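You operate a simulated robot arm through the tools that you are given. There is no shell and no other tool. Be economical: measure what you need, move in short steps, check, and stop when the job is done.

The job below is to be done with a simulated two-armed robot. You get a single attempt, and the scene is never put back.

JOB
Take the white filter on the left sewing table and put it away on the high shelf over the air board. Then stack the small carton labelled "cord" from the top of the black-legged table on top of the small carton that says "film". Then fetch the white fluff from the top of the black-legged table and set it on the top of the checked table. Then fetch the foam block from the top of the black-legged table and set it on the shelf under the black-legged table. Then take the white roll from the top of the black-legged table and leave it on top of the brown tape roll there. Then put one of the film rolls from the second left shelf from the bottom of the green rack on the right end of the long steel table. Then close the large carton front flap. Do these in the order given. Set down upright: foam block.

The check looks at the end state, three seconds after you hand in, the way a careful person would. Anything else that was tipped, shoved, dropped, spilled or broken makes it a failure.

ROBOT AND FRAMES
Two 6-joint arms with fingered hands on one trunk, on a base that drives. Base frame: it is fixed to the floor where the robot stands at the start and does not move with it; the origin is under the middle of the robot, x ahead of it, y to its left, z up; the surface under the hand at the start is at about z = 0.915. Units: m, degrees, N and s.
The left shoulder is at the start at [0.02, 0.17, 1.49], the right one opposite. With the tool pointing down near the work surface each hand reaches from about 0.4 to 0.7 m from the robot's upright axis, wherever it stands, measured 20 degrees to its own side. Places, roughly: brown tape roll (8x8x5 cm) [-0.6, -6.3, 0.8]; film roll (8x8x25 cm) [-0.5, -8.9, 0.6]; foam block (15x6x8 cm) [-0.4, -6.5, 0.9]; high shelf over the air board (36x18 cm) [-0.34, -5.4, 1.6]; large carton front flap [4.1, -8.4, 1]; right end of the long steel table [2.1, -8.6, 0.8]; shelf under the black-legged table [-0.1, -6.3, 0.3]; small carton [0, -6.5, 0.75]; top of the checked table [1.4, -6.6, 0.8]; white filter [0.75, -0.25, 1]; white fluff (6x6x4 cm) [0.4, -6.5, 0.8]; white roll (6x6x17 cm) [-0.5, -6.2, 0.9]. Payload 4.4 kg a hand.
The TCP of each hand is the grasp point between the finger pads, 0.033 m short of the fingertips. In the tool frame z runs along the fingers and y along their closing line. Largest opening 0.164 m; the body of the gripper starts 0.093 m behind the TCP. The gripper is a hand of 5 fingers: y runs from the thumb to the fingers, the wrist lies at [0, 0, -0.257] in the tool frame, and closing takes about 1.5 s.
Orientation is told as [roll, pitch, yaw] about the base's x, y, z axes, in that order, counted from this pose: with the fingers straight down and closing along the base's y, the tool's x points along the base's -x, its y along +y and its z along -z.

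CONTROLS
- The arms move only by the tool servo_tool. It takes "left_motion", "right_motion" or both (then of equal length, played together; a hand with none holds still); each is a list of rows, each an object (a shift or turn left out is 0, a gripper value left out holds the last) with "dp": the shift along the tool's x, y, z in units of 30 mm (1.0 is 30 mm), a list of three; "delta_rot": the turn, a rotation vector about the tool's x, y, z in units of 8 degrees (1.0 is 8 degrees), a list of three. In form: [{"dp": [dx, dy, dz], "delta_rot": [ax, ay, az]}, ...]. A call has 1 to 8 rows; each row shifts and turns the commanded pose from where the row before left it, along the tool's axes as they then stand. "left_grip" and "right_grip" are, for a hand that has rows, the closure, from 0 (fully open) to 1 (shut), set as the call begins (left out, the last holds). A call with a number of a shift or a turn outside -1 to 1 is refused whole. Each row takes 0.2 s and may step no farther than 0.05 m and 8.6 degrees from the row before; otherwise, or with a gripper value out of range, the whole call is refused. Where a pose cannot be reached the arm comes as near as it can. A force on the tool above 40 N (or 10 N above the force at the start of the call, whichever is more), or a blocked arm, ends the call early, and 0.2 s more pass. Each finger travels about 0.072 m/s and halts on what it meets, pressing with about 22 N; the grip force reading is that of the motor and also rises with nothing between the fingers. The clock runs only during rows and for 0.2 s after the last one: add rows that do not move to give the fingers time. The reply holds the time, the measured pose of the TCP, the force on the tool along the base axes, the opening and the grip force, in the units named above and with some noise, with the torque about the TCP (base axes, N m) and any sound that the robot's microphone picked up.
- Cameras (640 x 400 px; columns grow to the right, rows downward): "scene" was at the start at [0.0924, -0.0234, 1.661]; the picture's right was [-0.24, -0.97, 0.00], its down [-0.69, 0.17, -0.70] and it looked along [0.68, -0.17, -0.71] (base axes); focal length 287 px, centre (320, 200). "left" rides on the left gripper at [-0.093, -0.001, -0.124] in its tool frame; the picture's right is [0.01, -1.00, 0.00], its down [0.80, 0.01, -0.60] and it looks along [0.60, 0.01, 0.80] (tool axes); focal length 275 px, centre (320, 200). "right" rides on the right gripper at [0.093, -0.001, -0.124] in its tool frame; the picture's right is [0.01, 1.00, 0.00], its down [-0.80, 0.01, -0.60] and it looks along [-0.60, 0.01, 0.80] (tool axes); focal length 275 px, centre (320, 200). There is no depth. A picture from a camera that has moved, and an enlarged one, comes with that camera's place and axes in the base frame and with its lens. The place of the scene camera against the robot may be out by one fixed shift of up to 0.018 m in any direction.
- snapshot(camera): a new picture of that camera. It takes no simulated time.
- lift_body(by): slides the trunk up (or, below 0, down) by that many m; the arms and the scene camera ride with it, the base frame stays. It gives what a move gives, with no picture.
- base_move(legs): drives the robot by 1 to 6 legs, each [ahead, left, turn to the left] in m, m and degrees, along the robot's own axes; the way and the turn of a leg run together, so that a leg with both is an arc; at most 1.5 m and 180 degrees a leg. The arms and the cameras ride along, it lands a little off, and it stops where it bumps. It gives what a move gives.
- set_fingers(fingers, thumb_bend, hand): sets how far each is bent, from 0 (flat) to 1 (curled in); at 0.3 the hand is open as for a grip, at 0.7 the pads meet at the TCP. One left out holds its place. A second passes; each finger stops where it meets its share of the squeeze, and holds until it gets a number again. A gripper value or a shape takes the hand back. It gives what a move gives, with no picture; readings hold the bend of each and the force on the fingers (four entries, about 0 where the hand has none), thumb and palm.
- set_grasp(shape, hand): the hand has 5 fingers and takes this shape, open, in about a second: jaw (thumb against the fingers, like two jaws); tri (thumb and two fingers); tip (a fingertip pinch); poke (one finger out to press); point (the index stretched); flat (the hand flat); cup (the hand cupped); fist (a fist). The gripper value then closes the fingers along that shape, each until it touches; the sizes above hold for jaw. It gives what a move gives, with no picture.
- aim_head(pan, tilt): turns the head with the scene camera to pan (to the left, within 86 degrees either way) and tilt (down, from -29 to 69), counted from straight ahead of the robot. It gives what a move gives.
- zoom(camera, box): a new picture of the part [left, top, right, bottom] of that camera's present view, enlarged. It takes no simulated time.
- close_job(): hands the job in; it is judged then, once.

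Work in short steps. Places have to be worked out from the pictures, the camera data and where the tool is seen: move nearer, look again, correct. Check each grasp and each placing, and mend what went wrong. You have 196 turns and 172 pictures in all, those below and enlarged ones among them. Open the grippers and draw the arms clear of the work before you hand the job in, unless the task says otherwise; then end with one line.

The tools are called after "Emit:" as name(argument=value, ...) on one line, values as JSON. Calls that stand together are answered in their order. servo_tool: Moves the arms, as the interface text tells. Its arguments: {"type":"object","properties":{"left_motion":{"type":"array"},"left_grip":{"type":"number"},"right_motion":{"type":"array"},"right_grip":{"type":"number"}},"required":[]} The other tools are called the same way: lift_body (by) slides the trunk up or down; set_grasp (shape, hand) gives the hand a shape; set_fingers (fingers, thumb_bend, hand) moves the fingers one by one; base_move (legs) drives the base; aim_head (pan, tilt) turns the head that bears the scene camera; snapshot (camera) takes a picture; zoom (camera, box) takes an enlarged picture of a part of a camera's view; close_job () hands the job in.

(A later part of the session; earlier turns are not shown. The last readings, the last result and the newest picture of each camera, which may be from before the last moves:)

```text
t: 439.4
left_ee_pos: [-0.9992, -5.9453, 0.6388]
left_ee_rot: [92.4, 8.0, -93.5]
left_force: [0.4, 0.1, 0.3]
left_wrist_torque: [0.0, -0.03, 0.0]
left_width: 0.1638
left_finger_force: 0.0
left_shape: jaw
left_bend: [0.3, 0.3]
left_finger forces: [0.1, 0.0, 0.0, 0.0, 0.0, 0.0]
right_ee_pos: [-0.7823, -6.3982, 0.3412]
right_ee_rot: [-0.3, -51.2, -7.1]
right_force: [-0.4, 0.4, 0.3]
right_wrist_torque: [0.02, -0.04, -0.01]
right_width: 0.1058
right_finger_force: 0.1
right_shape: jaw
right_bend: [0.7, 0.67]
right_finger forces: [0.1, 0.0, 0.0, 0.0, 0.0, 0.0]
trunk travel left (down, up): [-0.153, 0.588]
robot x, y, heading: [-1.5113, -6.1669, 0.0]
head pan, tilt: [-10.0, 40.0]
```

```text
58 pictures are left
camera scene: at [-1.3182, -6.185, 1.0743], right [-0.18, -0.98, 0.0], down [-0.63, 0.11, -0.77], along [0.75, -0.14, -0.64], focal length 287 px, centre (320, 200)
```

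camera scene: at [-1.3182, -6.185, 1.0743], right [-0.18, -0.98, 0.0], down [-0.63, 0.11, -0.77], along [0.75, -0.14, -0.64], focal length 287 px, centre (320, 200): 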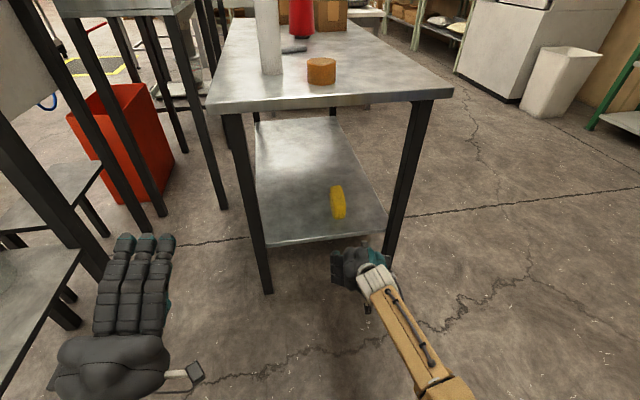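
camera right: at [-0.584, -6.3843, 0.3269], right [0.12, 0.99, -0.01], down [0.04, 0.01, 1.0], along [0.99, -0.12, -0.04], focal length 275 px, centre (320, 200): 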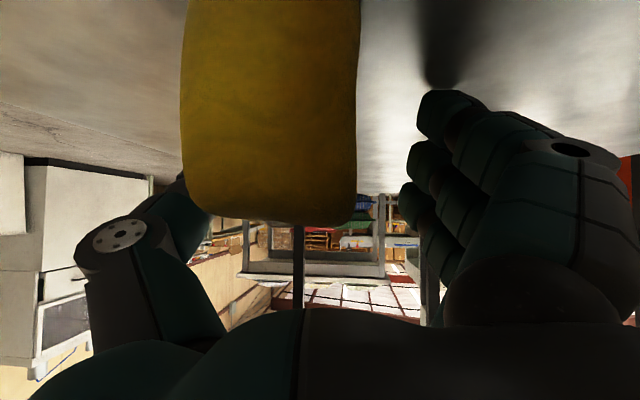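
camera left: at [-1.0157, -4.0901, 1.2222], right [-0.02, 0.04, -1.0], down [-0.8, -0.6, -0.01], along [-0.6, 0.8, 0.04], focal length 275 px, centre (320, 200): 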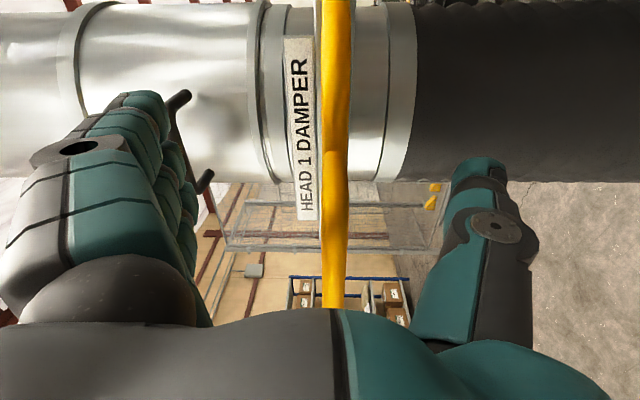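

Foam block stands on the lower shelf: step 4 done. For the white roll I'll use the left hand: I raise the trunk, lift the right hand, and turn the left hand's closing direction to horizontal.

Emit:
lift_body(by=0.35)

Emit:
lift_body(by=0.238)

Emit:
servo_tool(left_motion=[{"delta_rot": [0, 0, -1]}, {"delta_rot": [0, 0, -1]}, {"delta_rot": [0, 0, -1]}, {"delta_rot": [0, 0, -1]}, {"delta_rot": [0, 0, -1]}, {"delta_rot": [0, 0, -1]}, {"delta_rot": [0, 0, -1]}, {"delta_rot": [0, 0, -1]}], right_motion=[{"dp": [-0.79, 0, -0.61]}, {"dp": [-0.79, 0, -0.61]}, {"dp": [-0.79, 0, -0.61]}, {"dp": [-0.79, 0, -0.61]}, {"dp": [-0.79, 0, -0.61]}, {}, {}, {}])

Emit:
servo_tool(left_motion=[{"delta_rot": [0, 0, -1]}, {"delta_rot": [0, 0, -1]}, {"delta_rot": [0, 0, -1]}, {"delta_rot": [0, 0, -1]}, {"delta_rot": [0, 0, -0.25]}, {"delta_rot": [0, 1, 0]}, {"delta_rot": [0, 1, 0]}, {"delta_rot": [0, 1, 0]}])

Emit:
base_move(legs=[[0.18, 0, 0], [0.06, -0.24, 0]])

Emit:
snapshot(camera="left")

Emit:
snapshot(camera="scene")

```text
t: 442.8
left_ee_pos: [-0.9994, -5.9445, 0.9885]
left_ee_rot: [92.3, 8.0, -93.5]
left_force: [0.5, 0.0, -0.4]
left_wrist_torque: [0.01, -0.01, -0.03]
left_width: 0.164
left_finger_force: 0.0
left_shape: jaw
left_bend: [0.3, 0.3]
left_finger forces: [0.1, 0.0, 0.0, 0.1, 0.0, 0.1]
right_ee_pos: [-0.7823, -6.3969, 0.691]
right_ee_rot: [-0.3, -51.3, -7.1]
right_force: [-0.6, 0.5, 0.0]
right_wrist_torque: [-0.03, 0.01, 0.01]
right_width: 0.1058
right_finger_force: 0.1
right_shape: jaw
right_bend: [0.7, 0.67]
right_finger forces: [0.0, 0.1, 0.0, 0.1, 0.0, 0.0]
trunk travel left (down, up): [-0.503, 0.238]
robot x, y, heading: [-1.512, -6.1663, -0.4]
head pan, tilt: [-10.0, 40.0]
```

```text
t: 445.3
left_ee_pos: [-1.0002, -5.9445, 1.2262]
left_ee_rot: [92.4, 8.0, -93.5]
left_force: [-0.1, -0.4, -0.1]
left_wrist_torque: [0.0, 0.02, -0.03]
left_width: 0.164
left_finger_force: 0.0
left_shape: jaw
left_bend: [0.3, 0.3]
left_finger forces: [0.0, 0.1, 0.0, 0.1, 0.0, 0.1]
right_ee_pos: [-0.7824, -6.3976, 0.9305]
right_ee_rot: [-0.4, -51.3, -7.1]
right_force: [-0.5, -1.0, 0.6]
right_wrist_torque: [0.0, 0.01, 0.02]
right_width: 0.1057
right_finger_force: 0.0
right_shape: jaw
right_bend: [0.7, 0.67]
right_finger forces: [0.0, 0.1, 0.0, 0.0, 0.1, 0.0]
trunk travel left (down, up): [-0.741, 0.0]
robot x, y, heading: [-1.5135, -6.1643, 0.0]
head pan, tilt: [-10.0, 40.0]
```

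```text
t: 447.1
left_ee_pos: [-0.9996, -5.9442, 1.2253]
left_ee_rot: [94.3, -56.1, -97.3]
left_force: [0.9, -0.3, 0.7]
left_wrist_torque: [0.0, 0.02, 0.02]
left_width: 0.1638
left_finger_force: 0.0
left_shape: jaw
left_bend: [0.3, 0.3]
left_finger forces: [0.0, 0.1, 0.0, 0.1, 0.0, 0.1]
right_ee_pos: [-0.7788, -6.3961, 1.0796]
right_ee_rot: [-0.4, -51.2, -7.1]
right_force: [-0.2, 0.4, 0.5]
right_wrist_torque: [0.04, 0.03, 0.03]
right_width: 0.1058
right_finger_force: 0.1
right_shape: jaw
right_bend: [0.7, 0.67]
right_finger forces: [0.1, 0.2, 0.0, 0.0, 0.0, 0.0]
trunk travel left (down, up): [-0.741, 0.0]
robot x, y, heading: [-1.5153, -6.1651, -0.1]
head pan, tilt: [-10.0, 40.0]
```

```text
t: 448.9
left_ee_pos: [-0.9992, -5.9445, 1.2264]
left_ee_rot: [0.0, -68.3, -3.5]
left_force: [-0.1, 0.1, 0.3]
left_wrist_torque: [-0.04, 0.01, -0.01]
left_width: 0.164
left_finger_force: 0.0
left_shape: jaw
left_bend: [0.3, 0.3]
left_finger forces: [0.0, 0.0, 0.0, 0.0, 0.0, 0.0]
right_ee_pos: [-0.7783, -6.3968, 1.0784]
right_ee_rot: [-0.3, -51.0, -7.2]
right_force: [0.4, 1.1, -0.2]
right_wrist_torque: [-0.01, 0.03, -0.01]
right_width: 0.1058
right_finger_force: 0.0
right_shape: jaw
right_bend: [0.7, 0.67]
right_finger forces: [0.1, 0.1, 0.1, 0.0, 0.0, 0.1]
trunk travel left (down, up): [-0.741, 0.0]
robot x, y, heading: [-1.5115, -6.1678, 0.0]
head pan, tilt: [-10.0, 40.0]
```

```text
t: 451.8
left_ee_pos: [-0.7627, -6.1834, 1.2262]
left_ee_rot: [0.4, -68.5, -4.0]
left_force: [0.1, -0.4, 0.0]
left_wrist_torque: [0.02, 0.03, 0.03]
left_width: 0.1641
left_finger_force: 0.1
left_shape: jaw
left_bend: [0.3, 0.3]
left_finger forces: [0.0, 0.1, 0.0, 0.1, 0.0, 0.1]
right_ee_pos: [-0.5404, -6.6356, 1.0792]
right_ee_rot: [-0.2, -51.1, -7.0]
right_force: [-1.0, -0.6, -0.3]
right_wrist_torque: [0.03, -0.02, 0.01]
right_width: 0.106
right_finger_force: 0.0
right_shape: jaw
right_bend: [0.7, 0.67]
right_finger forces: [0.0, 0.0, 0.0, 0.0, 0.0, 0.1]
trunk travel left (down, up): [-0.741, 0.0]
robot x, y, heading: [-1.2752, -6.4044, -0.3]
head pan, tilt: [-10.0, 40.0]
```

```text
57 pictures are left
camera left: at [-0.842, -6.1796, 1.3588], right [-0.07, -1.0, -0.01], down [-0.85, 0.07, -0.52], along [0.52, -0.03, -0.85], focal length 275 px, centre (320, 200)
```

left: 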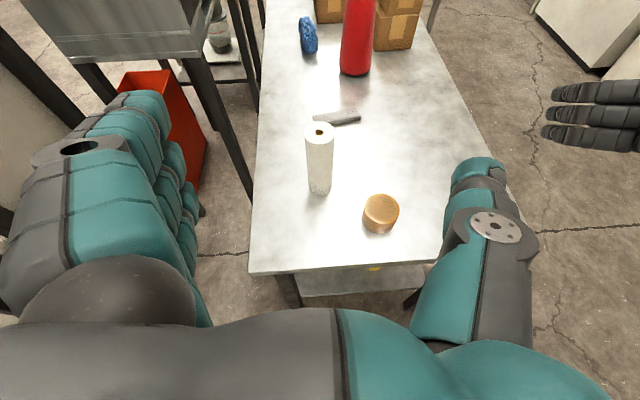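

```text
56 pictures are left
camera scene: at [-1.1758, -6.4252, 1.6686], right [-0.17, -0.98, 0.0], down [-0.63, 0.11, -0.77], along [0.75, -0.13, -0.64], focal length 287 px, centre (320, 200)
```

scene: 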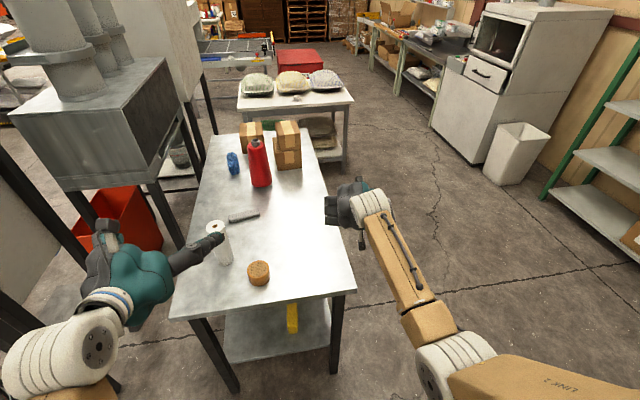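

From the wrist camera: roll at (-0.468,-6.204), tape roll at (-0.564,-6.32), top z≈0.87. I drive 15 cm forward and bring the left hand above the roll.

Emit:
base_move(legs=[[0.15, 0, 0]])

Emit:
servo_tool(left_motion=[{"dp": [0.375, -0.04, 0.82]}, {"dp": [0.375, -0.04, 0.82]}, {"dp": [0.375, -0.04, 0.82]}, {"dp": [0.375, -0.04, 0.82]}, {"dp": [0.375, -0.04, 0.82]}, {"dp": [0.375, -0.04, 0.82]}, {"dp": [0.375, -0.04, 0.82]}, {"dp": [0.375, -0.04, 0.82]}], left_grip=0.25)

Emit:
snapshot(camera="left")

```text
t: 453.1
left_ee_pos: [-0.6113, -6.1825, 1.2247]
left_ee_rot: [0.2, -68.4, -3.9]
left_force: [0.5, 0.3, 0.5]
left_wrist_torque: [-0.02, -0.04, -0.04]
left_width: 0.164
left_finger_force: 0.1
left_shape: jaw
left_bend: [0.3, 0.3]
left_finger forces: [0.1, 0.1, 0.0, 0.0, 0.0, 0.1]
right_ee_pos: [-0.3887, -6.6348, 1.0787]
right_ee_rot: [-0.3, -51.1, -7.1]
right_force: [0.4, 0.1, -0.2]
right_wrist_torque: [0.04, 0.01, -0.01]
right_width: 0.106
right_finger_force: 0.0
right_shape: jaw
right_bend: [0.7, 0.67]
right_finger forces: [0.1, 0.1, 0.0, 0.1, 0.0, 0.0]
trunk travel left (down, up): [-0.741, 0.0]
robot x, y, heading: [-1.1242, -6.406, -0.2]
head pan, tilt: [-10.0, 40.0]
```

```text
t: 454.9
left_ee_pos: [-0.4621, -6.2032, 1.0699]
left_ee_rot: [0.1, -68.4, -3.8]
left_force: [0.5, 0.6, 0.4]
left_wrist_torque: [0.0, 0.01, 0.01]
left_width: 0.1236
left_finger_force: 0.0
left_shape: jaw
left_bend: [0.63, 0.61]
left_finger forces: [0.0, 0.1, 0.1, 0.1, 0.0, 0.1]
right_ee_pos: [-0.3898, -6.6353, 1.0784]
right_ee_rot: [-0.3, -51.0, -7.0]
right_force: [0.6, 0.0, -0.3]
right_wrist_torque: [0.02, -0.02, 0.0]
right_width: 0.1059
right_finger_force: 0.1
right_shape: jaw
right_bend: [0.7, 0.67]
right_finger forces: [0.0, 0.0, 0.1, 0.0, 0.0, 0.0]
trunk travel left (down, up): [-0.741, 0.0]
robot x, y, heading: [-1.123, -6.4052, -0.1]
head pan, tilt: [-10.0, 40.0]
```

```text
55 pictures are left
camera left: at [-0.5423, -6.1982, 1.2014], right [-0.07, -1.0, -0.01], down [-0.85, 0.07, -0.52], along [0.52, -0.03, -0.85], focal length 275 px, centre (320, 200)
```

left: 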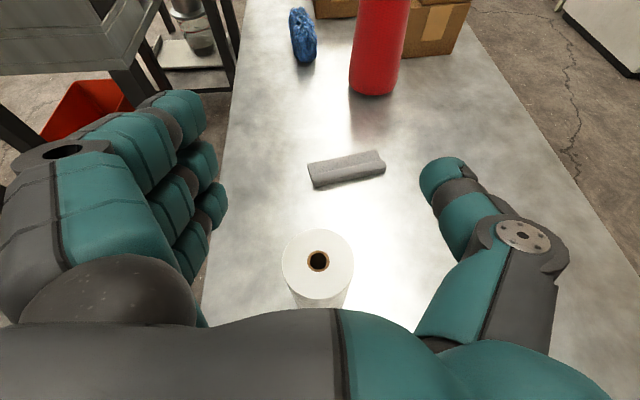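

Nicely centred over the roll. I descend straight down and grip.

Emit:
servo_tool(left_motion=[{"dp": [0.9, 0.1, 0.28]}, {"dp": [0.9, 0, 0.32]}, {"dp": [0.9, 0, 0.36]}, {"dp": [0.9, 0, 0.36]}, {"dp": [0.9, 0, 0.36]}, {}])

Emit:
servo_tool(left_motion=[{}, {}, {}, {}, {}, {}, {}], left_grip=0.95)

Emit:
zoom(camera="scene", box=[160, 160, 360, 320])

```text
t: 456.3
left_ee_pos: [-0.4653, -6.1992, 0.9265]
left_ee_rot: [0.1, -68.4, -4.0]
left_force: [-0.2, -0.5, -0.8]
left_wrist_torque: [-0.01, 0.01, -0.03]
left_width: 0.1238
left_finger_force: 0.0
left_shape: jaw
left_bend: [0.63, 0.61]
left_finger forces: [0.0, 0.0, 0.1, 0.0, 0.0, 0.1]
right_ee_pos: [-0.3897, -6.6346, 1.0801]
right_ee_rot: [-0.2, -51.2, -6.9]
right_force: [-0.2, -0.6, 0.4]
right_wrist_torque: [-0.02, 0.0, -0.03]
right_width: 0.1061
right_finger_force: 0.0
right_shape: jaw
right_bend: [0.7, 0.67]
right_finger forces: [0.0, 0.0, 0.0, 0.1, 0.0, 0.1]
trunk travel left (down, up): [-0.741, 0.0]
robot x, y, heading: [-1.1238, -6.4028, -0.2]
head pan, tilt: [-10.0, 40.0]
```

```text
t: 457.9
left_ee_pos: [-0.4653, -6.1989, 0.9275]
left_ee_rot: [0.2, -68.5, -3.8]
left_force: [0.0, 1.6, 3.1]
left_wrist_torque: [0.16, 0.1, 0.0]
left_width: 0.0319
left_finger_force: 21.8
left_shape: jaw
left_bend: [0.66, 0.76]
left_finger forces: [0.0, 0.4, 11.0, 17.5, 28.3, 0.0]
right_ee_pos: [-0.3897, -6.6341, 1.0787]
right_ee_rot: [-0.3, -51.3, -7.0]
right_force: [-1.0, 0.2, -0.2]
right_wrist_torque: [-0.04, -0.02, -0.01]
right_width: 0.1059
right_finger_force: 0.0
right_shape: jaw
right_bend: [0.7, 0.67]
right_finger forces: [0.1, 0.0, 0.0, 0.1, 0.0, 0.0]
trunk travel left (down, up): [-0.741, 0.0]
robot x, y, heading: [-1.125, -6.4036, -0.5]
head pan, tilt: [-10.0, 40.0]
```

```text
2.50 times, centred on (260, 240) of scene
camera zoom: at [-1.0264, -6.4242, 1.6687], right [-0.17, -0.98, 0.0], down [-0.63, 0.11, -0.77], along [0.75, -0.13, -0.64], focal length 717 px, centre (470, 100)
```

zoom: 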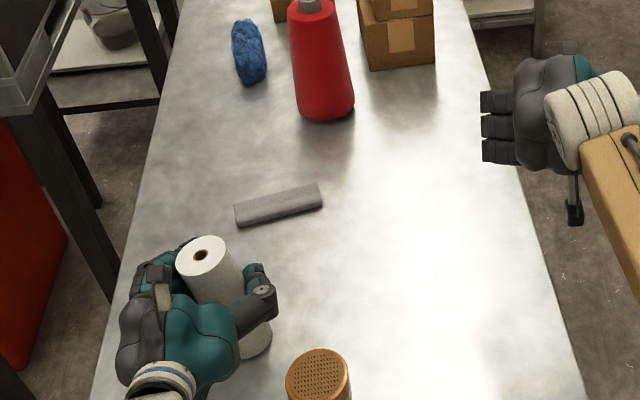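

It may be tilted in the grip; I check with the wrist camera.

Emit:
snapshot(camera="left")

```text
53 pictures are left
camera left: at [-0.5453, -6.1949, 1.0588], right [-0.07, -1.0, -0.01], down [-0.85, 0.07, -0.52], along [0.52, -0.03, -0.85], focal length 275 px, centre (320, 200)
```

left: 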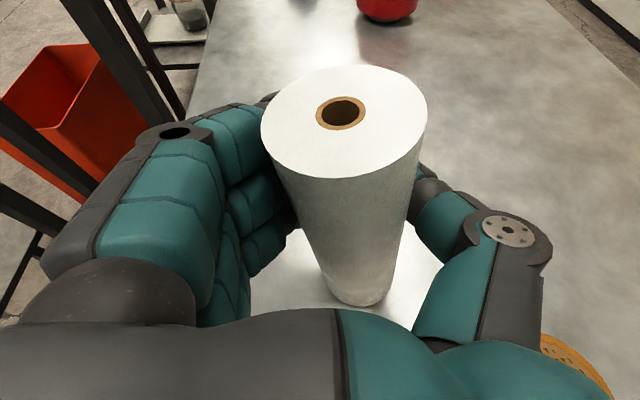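

The roll leans ~12° (forward and toward the fingers). I lift it and counter-rotate the hand to make it vertical.

Emit:
servo_tool(left_motion=[{"dp": [-0.93, 0, -0.37]}, {"dp": [-0.93, 0, -0.37]}, {"dp": [-0.93, 0, -0.37]}, {"dp": [-0.93, 0, -0.37]}, {"delta_rot": [-0.16, -0.65, 0.41]}, {"delta_rot": [-0.16, -0.65, 0.41]}, {}])

Emit:
snapshot(camera="left")

Emit:
zoom(camera="scene", box=[160, 160, 360, 320])

```text
t: 459.5
left_ee_pos: [-0.4652, -6.1994, 1.0468]
left_ee_rot: [32.8, -76.8, -35.2]
left_force: [-0.9, -0.6, -3.1]
left_wrist_torque: [0.04, 0.0, 0.01]
left_width: 0.0313
left_finger_force: 21.8
left_shape: jaw
left_bend: [0.66, 0.76]
left_finger forces: [0.3, 0.9, 12.3, 13.7, 27.8, 0.0]
right_ee_pos: [-0.3908, -6.6354, 1.0796]
right_ee_rot: [-0.4, -51.1, -7.0]
right_force: [0.7, -0.2, 0.3]
right_wrist_torque: [0.0, -0.01, -0.04]
right_width: 0.1059
right_finger_force: 0.0
right_shape: jaw
right_bend: [0.7, 0.67]
right_finger forces: [0.0, 0.0, 0.0, 0.0, 0.0, 0.1]
trunk travel left (down, up): [-0.741, 0.0]
robot x, y, heading: [-1.1246, -6.4054, -0.2]
head pan, tilt: [-10.0, 40.0]
```

```text
52 pictures are left
camera left: at [-0.5688, -6.2088, 1.1605], right [-0.06, -0.99, -0.14], down [-0.74, 0.13, -0.66], along [0.67, 0.06, -0.74], focal length 275 px, centre (320, 200)
```

left: 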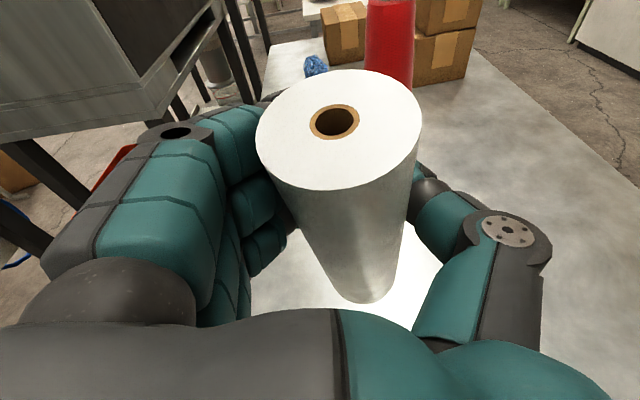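

```text
2.50 times, centred on (260, 240) of scene
camera zoom: at [-1.0257, -6.4241, 1.6686], right [-0.17, -0.98, 0.0], down [-0.63, 0.11, -0.77], along [0.75, -0.13, -0.64], focal length 717 px, centre (470, 100)
```

zoom: 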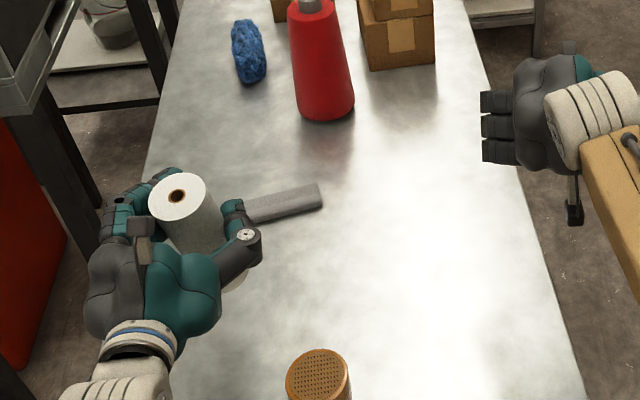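

The roll is now close to vertical. Its axis is about (-0.475,-6.219); the tape centre (-0.564,-6.315). I move the base by that difference.

Emit:
base_move(legs=[[-0.089, -0.096, 0]])

Emit:
snapshot(camera="left")

Emit:
zoom(camera="scene", box=[160, 180, 360, 340])

```text
t: 460.8
left_ee_pos: [-0.5558, -6.2954, 1.0477]
left_ee_rot: [32.8, -76.8, -35.1]
left_force: [0.0, 0.1, -2.7]
left_wrist_torque: [0.02, 0.01, 0.01]
left_width: 0.0311
left_finger_force: 21.8
left_shape: jaw
left_bend: [0.66, 0.76]
left_finger forces: [0.3, 0.9, 12.3, 13.9, 27.9, 0.0]
right_ee_pos: [-0.4806, -6.7312, 1.0789]
right_ee_rot: [-0.1, -51.1, -7.0]
right_force: [-0.4, -0.9, -0.4]
right_wrist_torque: [0.0, -0.01, 0.03]
right_width: 0.106
right_finger_force: 0.1
right_shape: jaw
right_bend: [0.7, 0.67]
right_finger forces: [0.0, 0.0, 0.1, 0.0, 0.0, 0.0]
trunk travel left (down, up): [-0.741, 0.0]
robot x, y, heading: [-1.2115, -6.504, -0.0]
head pan, tilt: [-10.0, 40.0]
```

```text
50 pictures are left
camera left: at [-0.6586, -6.3045, 1.1612], right [-0.06, -0.99, -0.14], down [-0.74, 0.13, -0.66], along [0.67, 0.06, -0.74], focal length 275 px, centre (320, 200)
```

left: 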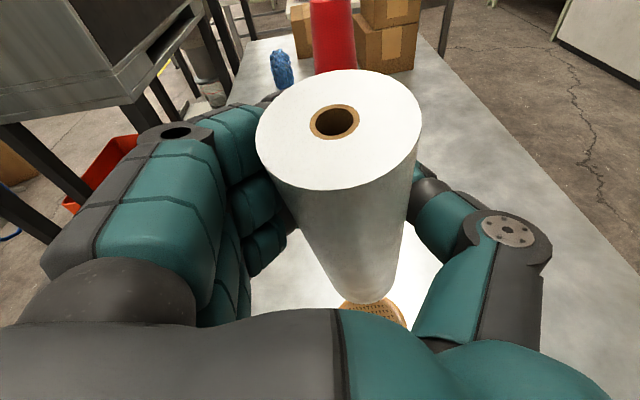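

```text
2.50 times, centred on (260, 260) of scene
camera zoom: at [-1.1158, -6.5206, 1.6687], right [-0.17, -0.98, 0.0], down [-0.63, 0.11, -0.77], along [0.75, -0.13, -0.64], focal length 717 px, centre (470, 50)
```

zoom: 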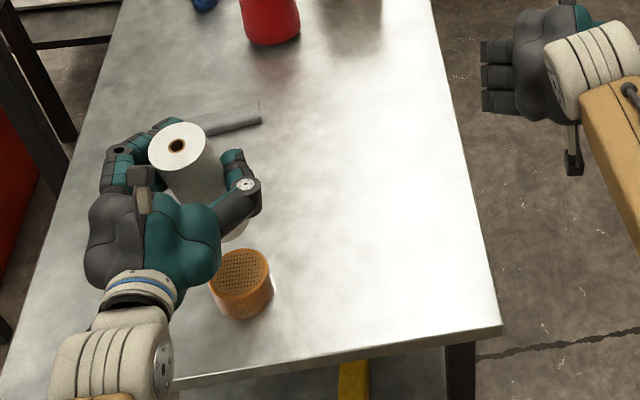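

Slightly over-rotated (≈6°); I correct that, which also centres the bottom over the tape, and lower most of the way.

Emit:
servo_tool(left_motion=[{"delta_rot": [0.01, 0.39, 0.2]}, {"delta_rot": [0.01, 0.39, 0.2]}, {"dp": [0.6, 0, 0.2]}, {"dp": [0.6, 0, 0.2]}, {}])

Emit:
snapshot(camera="left")

Emit:
zoom(camera="scene", box=[180, 200, 300, 296])

```text
t: 462.0
left_ee_pos: [-0.5542, -6.2885, 1.0085]
left_ee_rot: [30.6, -69.8, -33.2]
left_force: [-0.7, -0.5, -3.2]
left_wrist_torque: [0.05, -0.02, 0.03]
left_width: 0.0314
left_finger_force: 22.4
left_shape: jaw
left_bend: [0.66, 0.76]
left_finger forces: [0.3, 0.9, 12.3, 13.7, 28.0, 0.0]
right_ee_pos: [-0.4791, -6.7296, 1.0786]
right_ee_rot: [-0.3, -51.1, -7.0]
right_force: [1.0, -0.1, -0.8]
right_wrist_torque: [0.04, 0.04, -0.01]
right_width: 0.1058
right_finger_force: 0.0
right_shape: jaw
right_bend: [0.7, 0.67]
right_finger forces: [0.1, 0.0, 0.0, 0.0, 0.0, 0.0]
trunk travel left (down, up): [-0.741, 0.0]
robot x, y, heading: [-1.2141, -6.502, -0.2]
head pan, tilt: [-10.0, 40.0]
```

```text
48 pictures are left
camera left: at [-0.6446, -6.3041, 1.1331], right [-0.07, -0.98, -0.19], down [-0.8, 0.17, -0.57], along [0.59, 0.11, -0.8], focal length 275 px, centre (320, 200)
```

left: 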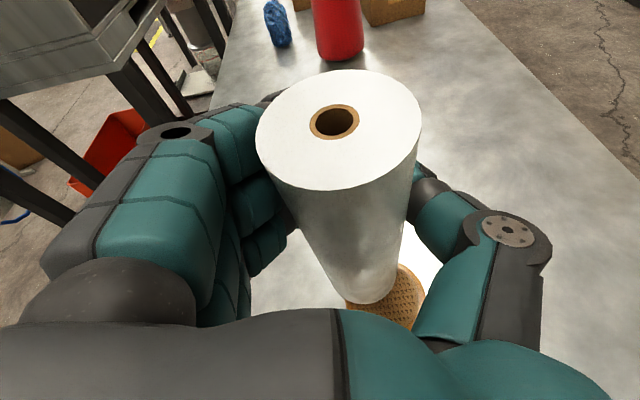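

```text
4.17 times, centred on (240, 248) of scene
camera zoom: at [-1.1149, -6.5197, 1.6686], right [-0.17, -0.98, 0.0], down [-0.63, 0.11, -0.77], along [0.75, -0.13, -0.64], focal length 1195 px, centre (653, 0)
```

zoom: 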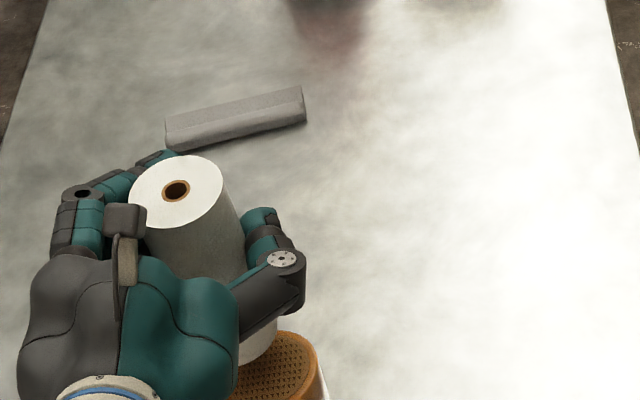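

Bottom needs 1.4 cm toward -y. I shift and lower further along true vertical.

Emit:
servo_tool(left_motion=[{"dp": [0, -0.47, 0]}, {"dp": [0.56, -0.11, 0.18]}, {}])

Emit:
snapshot(camera="left")

```text
t: 462.8
left_ee_pos: [-0.5539, -6.3033, 0.9888]
left_ee_rot: [30.7, -69.8, -33.2]
left_force: [0.1, 0.0, -2.9]
left_wrist_torque: [0.05, 0.0, 0.03]
left_width: 0.0314
left_finger_force: 22.2
left_shape: jaw
left_bend: [0.66, 0.76]
left_finger forces: [0.4, 0.9, 12.3, 13.7, 28.0, 0.0]
right_ee_pos: [-0.4792, -6.7299, 1.0795]
right_ee_rot: [-0.2, -51.2, -7.0]
right_force: [-0.6, 0.6, 0.2]
right_wrist_torque: [0.0, 0.0, 0.02]
right_width: 0.1062
right_finger_force: 0.0
right_shape: jaw
right_bend: [0.7, 0.67]
right_finger forces: [0.1, 0.0, 0.0, 0.0, 0.1, 0.0]
trunk travel left (down, up): [-0.741, 0.0]
robot x, y, heading: [-1.2111, -6.5018, -0.1]
head pan, tilt: [-10.0, 40.0]
```

```text
46 pictures are left
camera left: at [-0.6452, -6.3188, 1.1127], right [-0.07, -0.98, -0.19], down [-0.8, 0.17, -0.57], along [0.59, 0.11, -0.8], focal length 275 px, centre (320, 200)
```

left: 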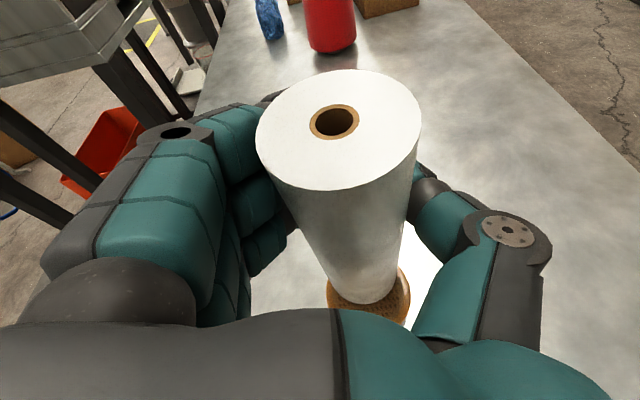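

Concentric. I lower to contact.

Emit:
servo_tool(left_motion=[{"dp": [0.19, -0.04, 0.06]}, {}])

Emit:
servo_tool(left_motion=[{"dp": [0.16, -0.03, 0.05]}, {}])

Emit:
servo_tool(left_motion=[{"dp": [0.13, -0.03, 0.04]}, {}])

```text
t: 463.4
left_ee_pos: [-0.5546, -6.3024, 0.9829]
left_ee_rot: [30.7, -69.8, -33.2]
left_force: [0.3, 0.6, -2.9]
left_wrist_torque: [0.04, 0.07, 0.0]
left_width: 0.0316
left_finger_force: 22.5
left_shape: jaw
left_bend: [0.66, 0.76]
left_finger forces: [0.3, 0.9, 12.2, 13.7, 27.9, 0.0]
right_ee_pos: [-0.4791, -6.7291, 1.0802]
right_ee_rot: [-0.3, -51.2, -7.0]
right_force: [0.3, 0.0, 0.5]
right_wrist_torque: [-0.04, 0.02, -0.02]
right_width: 0.1061
right_finger_force: 0.0
right_shape: jaw
right_bend: [0.7, 0.67]
right_finger forces: [0.0, 0.0, 0.0, 0.1, 0.1, 0.0]
trunk travel left (down, up): [-0.741, 0.0]
robot x, y, heading: [-1.2148, -6.5037, 0.1]
head pan, tilt: [-10.0, 40.0]
```

```text
t: 464.0
left_ee_pos: [-0.5545, -6.3027, 0.9783]
left_ee_rot: [30.5, -69.8, -33.1]
left_force: [0.2, -0.2, -1.1]
left_wrist_torque: [0.06, 0.03, 0.03]
left_width: 0.0317
left_finger_force: 21.8
left_shape: jaw
left_bend: [0.66, 0.76]
left_finger forces: [0.4, 1.0, 12.5, 13.8, 28.0, 0.0]
right_ee_pos: [-0.4794, -6.729, 1.0796]
right_ee_rot: [-0.3, -51.2, -7.0]
right_force: [0.4, 0.7, 0.5]
right_wrist_torque: [0.0, 0.03, 0.04]
right_width: 0.1057
right_finger_force: 0.1
right_shape: jaw
right_bend: [0.7, 0.67]
right_finger forces: [0.0, 0.0, 0.0, 0.0, 0.0, 0.1]
trunk travel left (down, up): [-0.741, 0.0]
robot x, y, heading: [-1.2085, -6.5035, 0.1]
head pan, tilt: [-10.0, 40.0]
```

```text
t: 464.6
left_ee_pos: [-0.5538, -6.3031, 0.9769]
left_ee_rot: [31.2, -70.2, -33.7]
left_force: [1.9, 0.8, 11.0]
left_wrist_torque: [-0.1, 0.21, 0.01]
left_width: 0.0312
left_finger_force: 22.1
left_shape: jaw
left_bend: [0.66, 0.76]
left_finger forces: [1.2, 1.6, 13.5, 14.2, 28.4, 0.0]
right_ee_pos: [-0.4802, -6.729, 1.0804]
right_ee_rot: [-0.2, -51.2, -7.0]
right_force: [0.2, 0.5, 0.1]
right_wrist_torque: [-0.01, -0.01, 0.01]
right_width: 0.1058
right_finger_force: 0.1
right_shape: jaw
right_bend: [0.7, 0.67]
right_finger forces: [0.0, 0.1, 0.1, 0.0, 0.0, 0.1]
trunk travel left (down, up): [-0.741, 0.0]
robot x, y, heading: [-1.2131, -6.5021, -0.3]
head pan, tilt: [-10.0, 40.0]
```

Contact. I release the pressure and open the hand gradually.

Emit:
servo_tool(left_motion=[{"dp": [-0.07, 0.015, -0.02]}, {}], left_grip=0.8)

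Emit:
servo_tool(left_motion=[{}, {}], left_grip=0.7)

Emit:
snapshot(camera="left")

```text
t: 465.2
left_ee_pos: [-0.5564, -6.3029, 0.9734]
left_ee_rot: [30.2, -69.6, -32.7]
left_force: [0.2, -0.3, -3.1]
left_wrist_torque: [-0.07, 0.0, -0.01]
left_width: 0.0345
left_finger_force: 0.0
left_shape: jaw
left_bend: [0.73, 0.75]
left_finger forces: [1.4, 0.1, 0.0, 0.0, 2.3, 0.1]
right_ee_pos: [-0.4795, -6.7293, 1.0789]
right_ee_rot: [-0.3, -51.3, -6.9]
right_force: [-0.2, -0.1, 0.2]
right_wrist_torque: [0.0, 0.01, 0.0]
right_width: 0.106
right_finger_force: 0.1
right_shape: jaw
right_bend: [0.7, 0.67]
right_finger forces: [0.0, 0.0, 0.0, 0.0, 0.1, 0.0]
trunk travel left (down, up): [-0.741, 0.0]
robot x, y, heading: [-1.2148, -6.5029, 0.1]
head pan, tilt: [-10.0, 40.0]
```

```text
t: 465.8
left_ee_pos: [-0.5553, -6.3023, 0.9761]
left_ee_rot: [30.7, -69.8, -33.1]
left_force: [0.2, 0.1, -0.2]
left_wrist_torque: [0.0, -0.04, 0.0]
left_width: 0.0486
left_finger_force: 0.0
left_shape: jaw
left_bend: [0.73, 0.76]
left_finger forces: [0.1, 0.0, 0.0, 0.1, 0.0, 0.0]
right_ee_pos: [-0.4793, -6.7304, 1.0792]
right_ee_rot: [-0.3, -51.3, -7.1]
right_force: [0.0, 0.3, -0.8]
right_wrist_torque: [0.01, 0.0, 0.01]
right_width: 0.1059
right_finger_force: 0.0
right_shape: jaw
right_bend: [0.7, 0.67]
right_finger forces: [0.1, 0.1, 0.0, 0.0, 0.1, 0.0]
trunk travel left (down, up): [-0.741, 0.0]
robot x, y, heading: [-1.2107, -6.5016, -0.2]
head pan, tilt: [-10.0, 40.0]
```

```text
45 pictures are left
camera left: at [-0.6455, -6.3189, 1.0996], right [-0.07, -0.98, -0.19], down [-0.8, 0.17, -0.57], along [0.59, 0.11, -0.8], focal length 275 px, centre (320, 200)
```

left: 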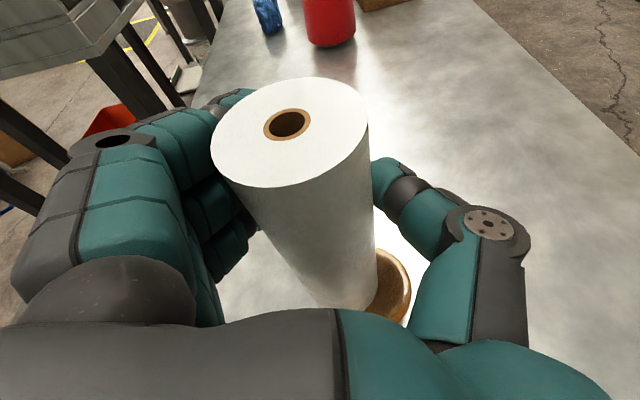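

As with the filter it leans onto the fingers. I nudge the hand toward the thumb side to push it back upright.

Emit:
servo_tool(left_motion=[{"dp": [0, -0.2, 0]}, {"dp": [0, -0.2, 0]}, {}])

Emit:
snapshot(camera="left")

```text
t: 466.6
left_ee_pos: [-0.5556, -6.3145, 0.9741]
left_ee_rot: [30.7, -69.9, -33.1]
left_force: [0.7, 1.3, 1.1]
left_wrist_torque: [0.03, 0.02, -0.04]
left_width: 0.0488
left_finger_force: 0.1
left_shape: jaw
left_bend: [0.73, 0.76]
left_finger forces: [0.3, 0.1, 0.1, 0.7, 0.0, 0.0]
right_ee_pos: [-0.4793, -6.73, 1.0795]
right_ee_rot: [-0.3, -51.2, -7.0]
right_force: [-0.3, 0.0, 0.2]
right_wrist_torque: [-0.01, -0.03, -0.05]
right_width: 0.1058
right_finger_force: 0.0
right_shape: jaw
right_bend: [0.7, 0.67]
right_finger forces: [0.1, 0.1, 0.1, 0.1, 0.0, 0.0]
trunk travel left (down, up): [-0.741, 0.0]
robot x, y, heading: [-1.2152, -6.4984, 0.1]
head pan, tilt: [-10.0, 40.0]
```

```text
44 pictures are left
camera left: at [-0.6464, -6.3306, 1.0979], right [-0.07, -0.98, -0.19], down [-0.8, 0.17, -0.57], along [0.59, 0.11, -0.8], focal length 275 px, centre (320, 200)
```

left: 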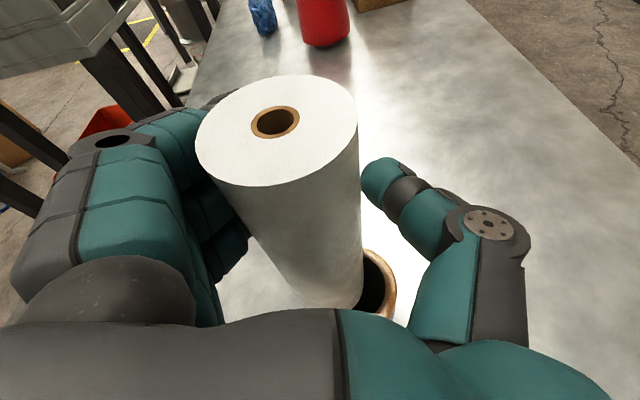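

I check from the scene camera.

Emit:
zoom(camera="scene", box=[180, 200, 300, 296])

```text
4.17 times, centred on (240, 248) of scene
camera zoom: at [-1.1152, -6.5195, 1.6687], right [-0.17, -0.98, 0.0], down [-0.63, 0.11, -0.77], along [0.75, -0.13, -0.64], focal length 1195 px, centre (653, 0)
```

zoom: 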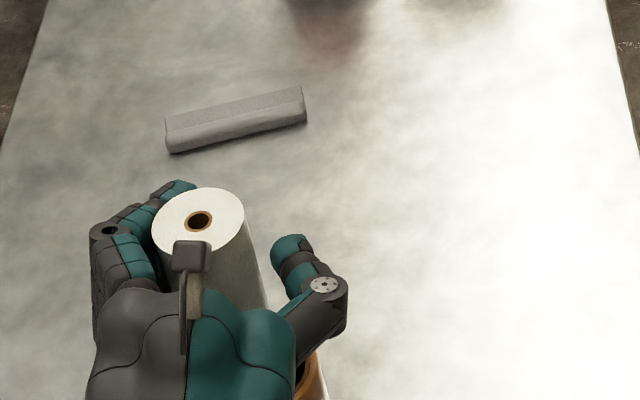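

Emit:
zoom(camera="left", box=[260, 200, 440, 330])

```text
3.08 times, centred on (350, 265) of left
camera zoom: at [-0.6464, -6.3306, 1.0979], right [-0.07, -0.98, -0.19], down [-0.8, 0.17, -0.57], along [0.59, 0.11, -0.8], focal length 847 px, centre (228, 0)
```

zoom: 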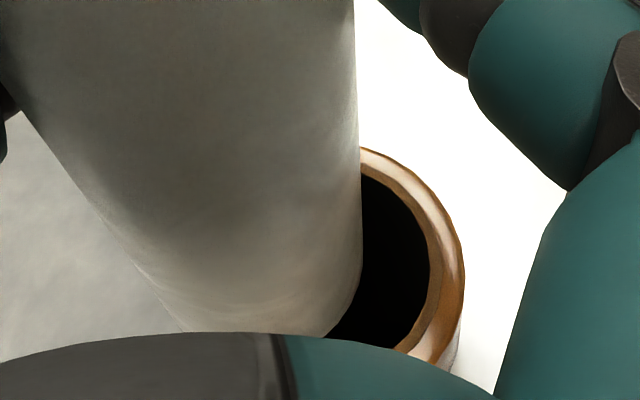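

The tape roll is a ring, and the roll now sits 2 cm off centre on it. I regrip, and this time will release with the thumb alone so it isn't dragged.

Emit:
servo_tool(left_motion=[{}, {}, {}, {}, {}], left_grip=0.95)

Emit:
servo_tool(left_motion=[{"dp": [-0.47, 0.1, -0.15]}, {}])

Emit:
snapshot(camera="left")

```text
t: 467.8
left_ee_pos: [-0.5558, -6.316, 0.9742]
left_ee_rot: [30.5, -69.8, -33.1]
left_force: [0.5, -0.5, 0.6]
left_wrist_torque: [-0.1, -0.04, 0.02]
left_width: 0.0295
left_finger_force: 21.6
left_shape: jaw
left_bend: [0.72, 0.77]
left_finger forces: [3.3, 5.9, 3.2, 7.6, 20.1, 0.0]
right_ee_pos: [-0.4792, -6.7293, 1.079]
right_ee_rot: [-0.4, -51.2, -6.9]
right_force: [1.0, 1.1, -0.6]
right_wrist_torque: [-0.01, 0.0, -0.01]
right_width: 0.1061
right_finger_force: 0.1
right_shape: jaw
right_bend: [0.7, 0.67]
right_finger forces: [0.0, 0.0, 0.1, 0.0, 0.0, 0.0]
trunk travel left (down, up): [-0.741, 0.0]
robot x, y, heading: [-1.2096, -6.5019, 0.3]
head pan, tilt: [-10.0, 40.0]
```

```text
t: 468.4
left_ee_pos: [-0.5554, -6.3134, 0.9872]
left_ee_rot: [30.5, -69.7, -33.0]
left_force: [0.2, 0.0, -3.1]
left_wrist_torque: [0.01, -0.06, 0.01]
left_width: 0.0293
left_finger_force: 22.2
left_shape: jaw
left_bend: [0.72, 0.77]
left_finger forces: [3.0, 5.6, 3.2, 7.8, 19.4, 0.0]
right_ee_pos: [-0.4791, -6.7277, 1.0798]
right_ee_rot: [-0.3, -51.2, -7.1]
right_force: [0.0, -0.7, 0.2]
right_wrist_torque: [-0.02, -0.02, 0.02]
right_width: 0.1061
right_finger_force: 0.1
right_shape: jaw
right_bend: [0.7, 0.67]
right_finger forces: [0.0, 0.0, 0.0, 0.0, 0.1, 0.0]
trunk travel left (down, up): [-0.741, 0.0]
robot x, y, heading: [-1.2146, -6.5015, -0.0]
head pan, tilt: [-10.0, 40.0]
```

```text
41 pictures are left
camera left: at [-0.6462, -6.3302, 1.1117], right [-0.07, -0.98, -0.19], down [-0.8, 0.17, -0.57], along [0.59, 0.11, -0.8], focal length 275 px, centre (320, 200)
```

left: 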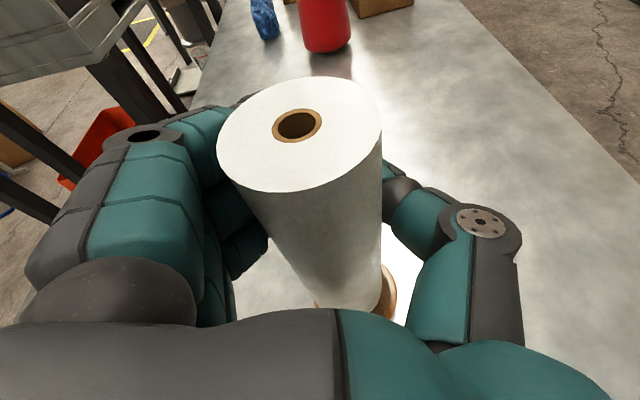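

Now the roll is vertical and nearly concentric. I shift 6 mm and lower to contact.

Emit:
servo_tool(left_motion=[{"dp": [0, -0.2, 0]}, {"dp": [0.25, -0.05, 0.08]}, {}])

Emit:
servo_tool(left_motion=[{"dp": [0.13, -0.03, 0.04]}, {}])

Emit:
zoom(camera="left", box=[260, 200, 440, 330])

```text
t: 469.2
left_ee_pos: [-0.5557, -6.3207, 0.9787]
left_ee_rot: [30.7, -69.8, -33.2]
left_force: [-0.2, -0.6, -3.0]
left_wrist_torque: [0.0, -0.02, -0.01]
left_width: 0.0295
left_finger_force: 22.1
left_shape: jaw
left_bend: [0.72, 0.77]
left_finger forces: [2.9, 5.5, 3.2, 7.8, 19.4, 0.1]
right_ee_pos: [-0.4777, -6.7292, 1.079]
right_ee_rot: [-0.3, -51.2, -7.0]
right_force: [-0.4, 0.1, -0.4]
right_wrist_torque: [-0.02, 0.01, 0.02]
right_width: 0.1057
right_finger_force: 0.0
right_shape: jaw
right_bend: [0.7, 0.67]
right_finger forces: [0.1, 0.1, 0.0, 0.1, 0.1, 0.0]
trunk travel left (down, up): [-0.741, 0.0]
robot x, y, heading: [-1.2133, -6.5021, 0.1]
head pan, tilt: [-10.0, 40.0]
```

```text
t: 469.8
left_ee_pos: [-0.5558, -6.3202, 0.9756]
left_ee_rot: [30.8, -69.8, -33.2]
left_force: [0.1, 0.7, -2.5]
left_wrist_torque: [0.02, -0.06, 0.02]
left_width: 0.0297
left_finger_force: 22.0
left_shape: jaw
left_bend: [0.72, 0.77]
left_finger forces: [2.9, 5.5, 3.1, 7.8, 19.4, 0.0]
right_ee_pos: [-0.4787, -6.7301, 1.0797]
right_ee_rot: [-0.4, -51.2, -7.0]
right_force: [0.5, 1.2, 0.1]
right_wrist_torque: [0.02, -0.03, 0.03]
right_width: 0.1059
right_finger_force: 0.0
right_shape: jaw
right_bend: [0.7, 0.67]
right_finger forces: [0.0, 0.0, 0.0, 0.0, 0.0, 0.0]
trunk travel left (down, up): [-0.741, 0.0]
robot x, y, heading: [-1.212, -6.4993, 0.3]
head pan, tilt: [-10.0, 40.0]
```

```text
3.08 times, centred on (350, 265) of left
camera zoom: at [-0.6464, -6.3363, 1.099], right [-0.07, -0.98, -0.19], down [-0.8, 0.17, -0.57], along [0.59, 0.11, -0.8], focal length 847 px, centre (228, 0)
```

zoom: 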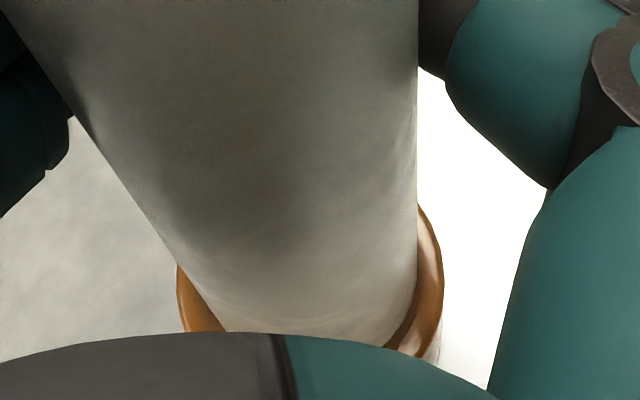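

Concentric. Final millimetres, then thumb-only release.

Emit:
servo_tool(left_motion=[{"dp": [0.1, -0.02, 0.03]}, {}])

Emit:
servo_tool(left_motion=[{"dp": [0.1, -0.02, 0.03]}, {}])

```text
t: 470.4
left_ee_pos: [-0.5556, -6.3205, 0.9737]
left_ee_rot: [30.8, -70.0, -33.3]
left_force: [0.0, 0.3, 4.0]
left_wrist_torque: [-0.13, 0.04, 0.0]
left_width: 0.0293
left_finger_force: 21.9
left_shape: jaw
left_bend: [0.72, 0.77]
left_finger forces: [4.1, 6.5, 3.2, 6.8, 19.9, 0.0]
right_ee_pos: [-0.4795, -6.7291, 1.0795]
right_ee_rot: [-0.3, -51.2, -7.0]
right_force: [-0.1, -0.4, -0.8]
right_wrist_torque: [0.0, 0.01, 0.02]
right_width: 0.1058
right_finger_force: 0.0
right_shape: jaw
right_bend: [0.7, 0.67]
right_finger forces: [0.0, 0.0, 0.0, 0.0, 0.1, 0.0]
trunk travel left (down, up): [-0.741, 0.0]
robot x, y, heading: [-1.2104, -6.5009, -0.1]
head pan, tilt: [-10.0, 40.0]
```

```text
t: 471.0
left_ee_pos: [-0.556, -6.3196, 0.9722]
left_ee_rot: [31.1, -70.2, -33.6]
left_force: [3.2, -0.2, 15.7]
left_wrist_torque: [-0.43, -0.01, -0.02]
left_width: 0.0289
left_finger_force: 22.2
left_shape: jaw
left_bend: [0.72, 0.78]
left_finger forces: [4.2, 8.1, 2.7, 5.3, 20.9, 0.0]
right_ee_pos: [-0.4793, -6.7306, 1.0791]
right_ee_rot: [-0.3, -51.3, -6.9]
right_force: [0.0, -0.1, 0.1]
right_wrist_torque: [-0.01, -0.03, 0.01]
right_width: 0.1058
right_finger_force: 0.0
right_shape: jaw
right_bend: [0.7, 0.67]
right_finger forces: [0.0, 0.0, 0.1, 0.0, 0.0, 0.0]
trunk travel left (down, up): [-0.741, 0.0]
robot x, y, heading: [-1.209, -6.5013, -0.1]
head pan, tilt: [-10.0, 40.0]
```

Emit:
servo_tool(left_motion=[{"dp": [-0.08, 0.02, -0.03]}, {}])

Emit:
set_fingers(hand="left", thumb_bend=0.55)

Emit:
snapshot(camera="left")

```text
t: 471.6
left_ee_pos: [-0.5563, -6.3189, 0.9692]
left_ee_rot: [30.4, -69.6, -32.8]
left_force: [0.1, -0.6, -1.8]
left_wrist_torque: [-0.02, -0.1, 0.05]
left_width: 0.0199
left_finger_force: 22.3
left_shape: jaw
left_bend: [0.73, 0.82]
left_finger forces: [1.1, 0.0, 0.1, 0.8, 2.1, 0.0]
right_ee_pos: [-0.4792, -6.7293, 1.0791]
right_ee_rot: [-0.4, -51.2, -7.0]
right_force: [0.2, 0.5, 0.3]
right_wrist_torque: [-0.03, -0.01, 0.05]
right_width: 0.106
right_finger_force: 0.0
right_shape: jaw
right_bend: [0.7, 0.67]
right_finger forces: [0.0, 0.0, 0.1, 0.0, 0.0, 0.1]
trunk travel left (down, up): [-0.741, 0.0]
robot x, y, heading: [-1.2138, -6.5046, -0.2]
head pan, tilt: [-10.0, 40.0]
```

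```text
t: 472.6
left_ee_pos: [-0.5559, -6.3189, 0.9712]
left_ee_rot: [30.9, -69.8, -33.1]
left_force: [0.0, 0.8, 0.4]
left_wrist_torque: [-0.07, 0.02, 0.01]
left_width: 0.0567
left_finger_force: 0.4
left_shape: fingers
left_bend: [0.73, 0.55]
left_finger forces: [0.4, 0.1, 0.1, 0.1, 0.1, 0.1]
right_ee_pos: [-0.4777, -6.7309, 1.0791]
right_ee_rot: [-0.4, -51.1, -7.0]
right_force: [0.1, -0.1, 0.1]
right_wrist_torque: [0.03, 0.01, -0.01]
right_width: 0.1058
right_finger_force: 0.0
right_shape: jaw
right_bend: [0.7, 0.67]
right_finger forces: [0.0, 0.0, 0.0, 0.0, 0.0, 0.1]
trunk travel left (down, up): [-0.741, 0.0]
robot x, y, heading: [-1.2125, -6.4993, 0.0]
head pan, tilt: [-10.0, 40.0]
```

```text
39 pictures are left
camera left: at [-0.647, -6.3359, 1.0952], right [-0.07, -0.98, -0.19], down [-0.8, 0.17, -0.57], along [0.59, 0.11, -0.8], focal length 275 px, centre (320, 200)
```

left: 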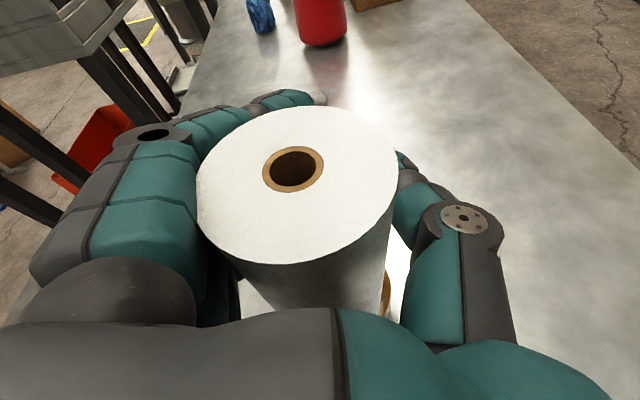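

The roll slipped free and seems tilted slightly back. I open the fingers fully and look.

Emit:
set_fingers(hand="left", fingers=0.4, thumb_bend=0.4)

Emit:
snapshot(camera="left")

Emit:
zoom(camera="scene", box=[170, 200, 320, 320])

```text
t: 473.6
left_ee_pos: [-0.5572, -6.3201, 0.9715]
left_ee_rot: [30.6, -69.7, -33.1]
left_force: [0.7, 0.7, -0.2]
left_wrist_torque: [-0.02, -0.01, -0.01]
left_width: 0.1389
left_finger_force: 0.3
left_shape: fingers
left_bend: [0.4, 0.4]
left_finger forces: [0.5, 0.1, 0.0, 0.0, 0.1, 0.0]
right_ee_pos: [-0.4789, -6.7282, 1.0782]
right_ee_rot: [-0.3, -51.2, -7.1]
right_force: [0.1, -0.4, -0.4]
right_wrist_torque: [0.01, -0.01, -0.04]
right_width: 0.106
right_finger_force: 0.0
right_shape: jaw
right_bend: [0.7, 0.67]
right_finger forces: [0.0, 0.1, 0.1, 0.0, 0.0, 0.0]
trunk travel left (down, up): [-0.741, 0.0]
robot x, y, heading: [-1.2092, -6.5027, -0.2]
head pan, tilt: [-10.0, 40.0]
```

```text
38 pictures are left
camera left: at [-0.647, -6.3359, 1.0952], right [-0.07, -0.98, -0.19], down [-0.8, 0.17, -0.57], along [0.59, 0.11, -0.8], focal length 275 px, centre (320, 200)
```

left: 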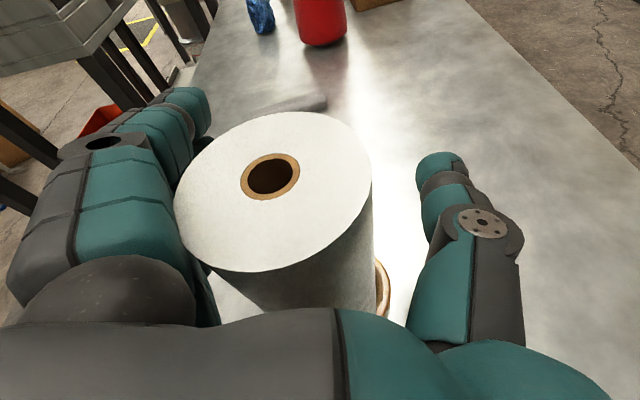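

```text
3.33 times, centred on (245, 260) of scene
camera zoom: at [-1.1152, -6.5197, 1.6686], right [-0.17, -0.98, 0.0], down [-0.63, 0.11, -0.77], along [0.75, -0.13, -0.64], focal length 956 px, centre (570, 0)
```

zoom: 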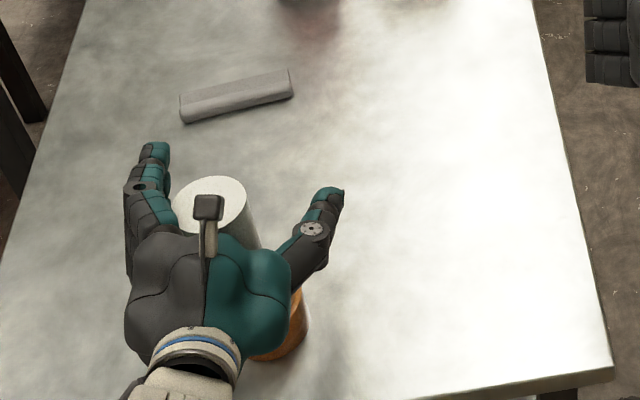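

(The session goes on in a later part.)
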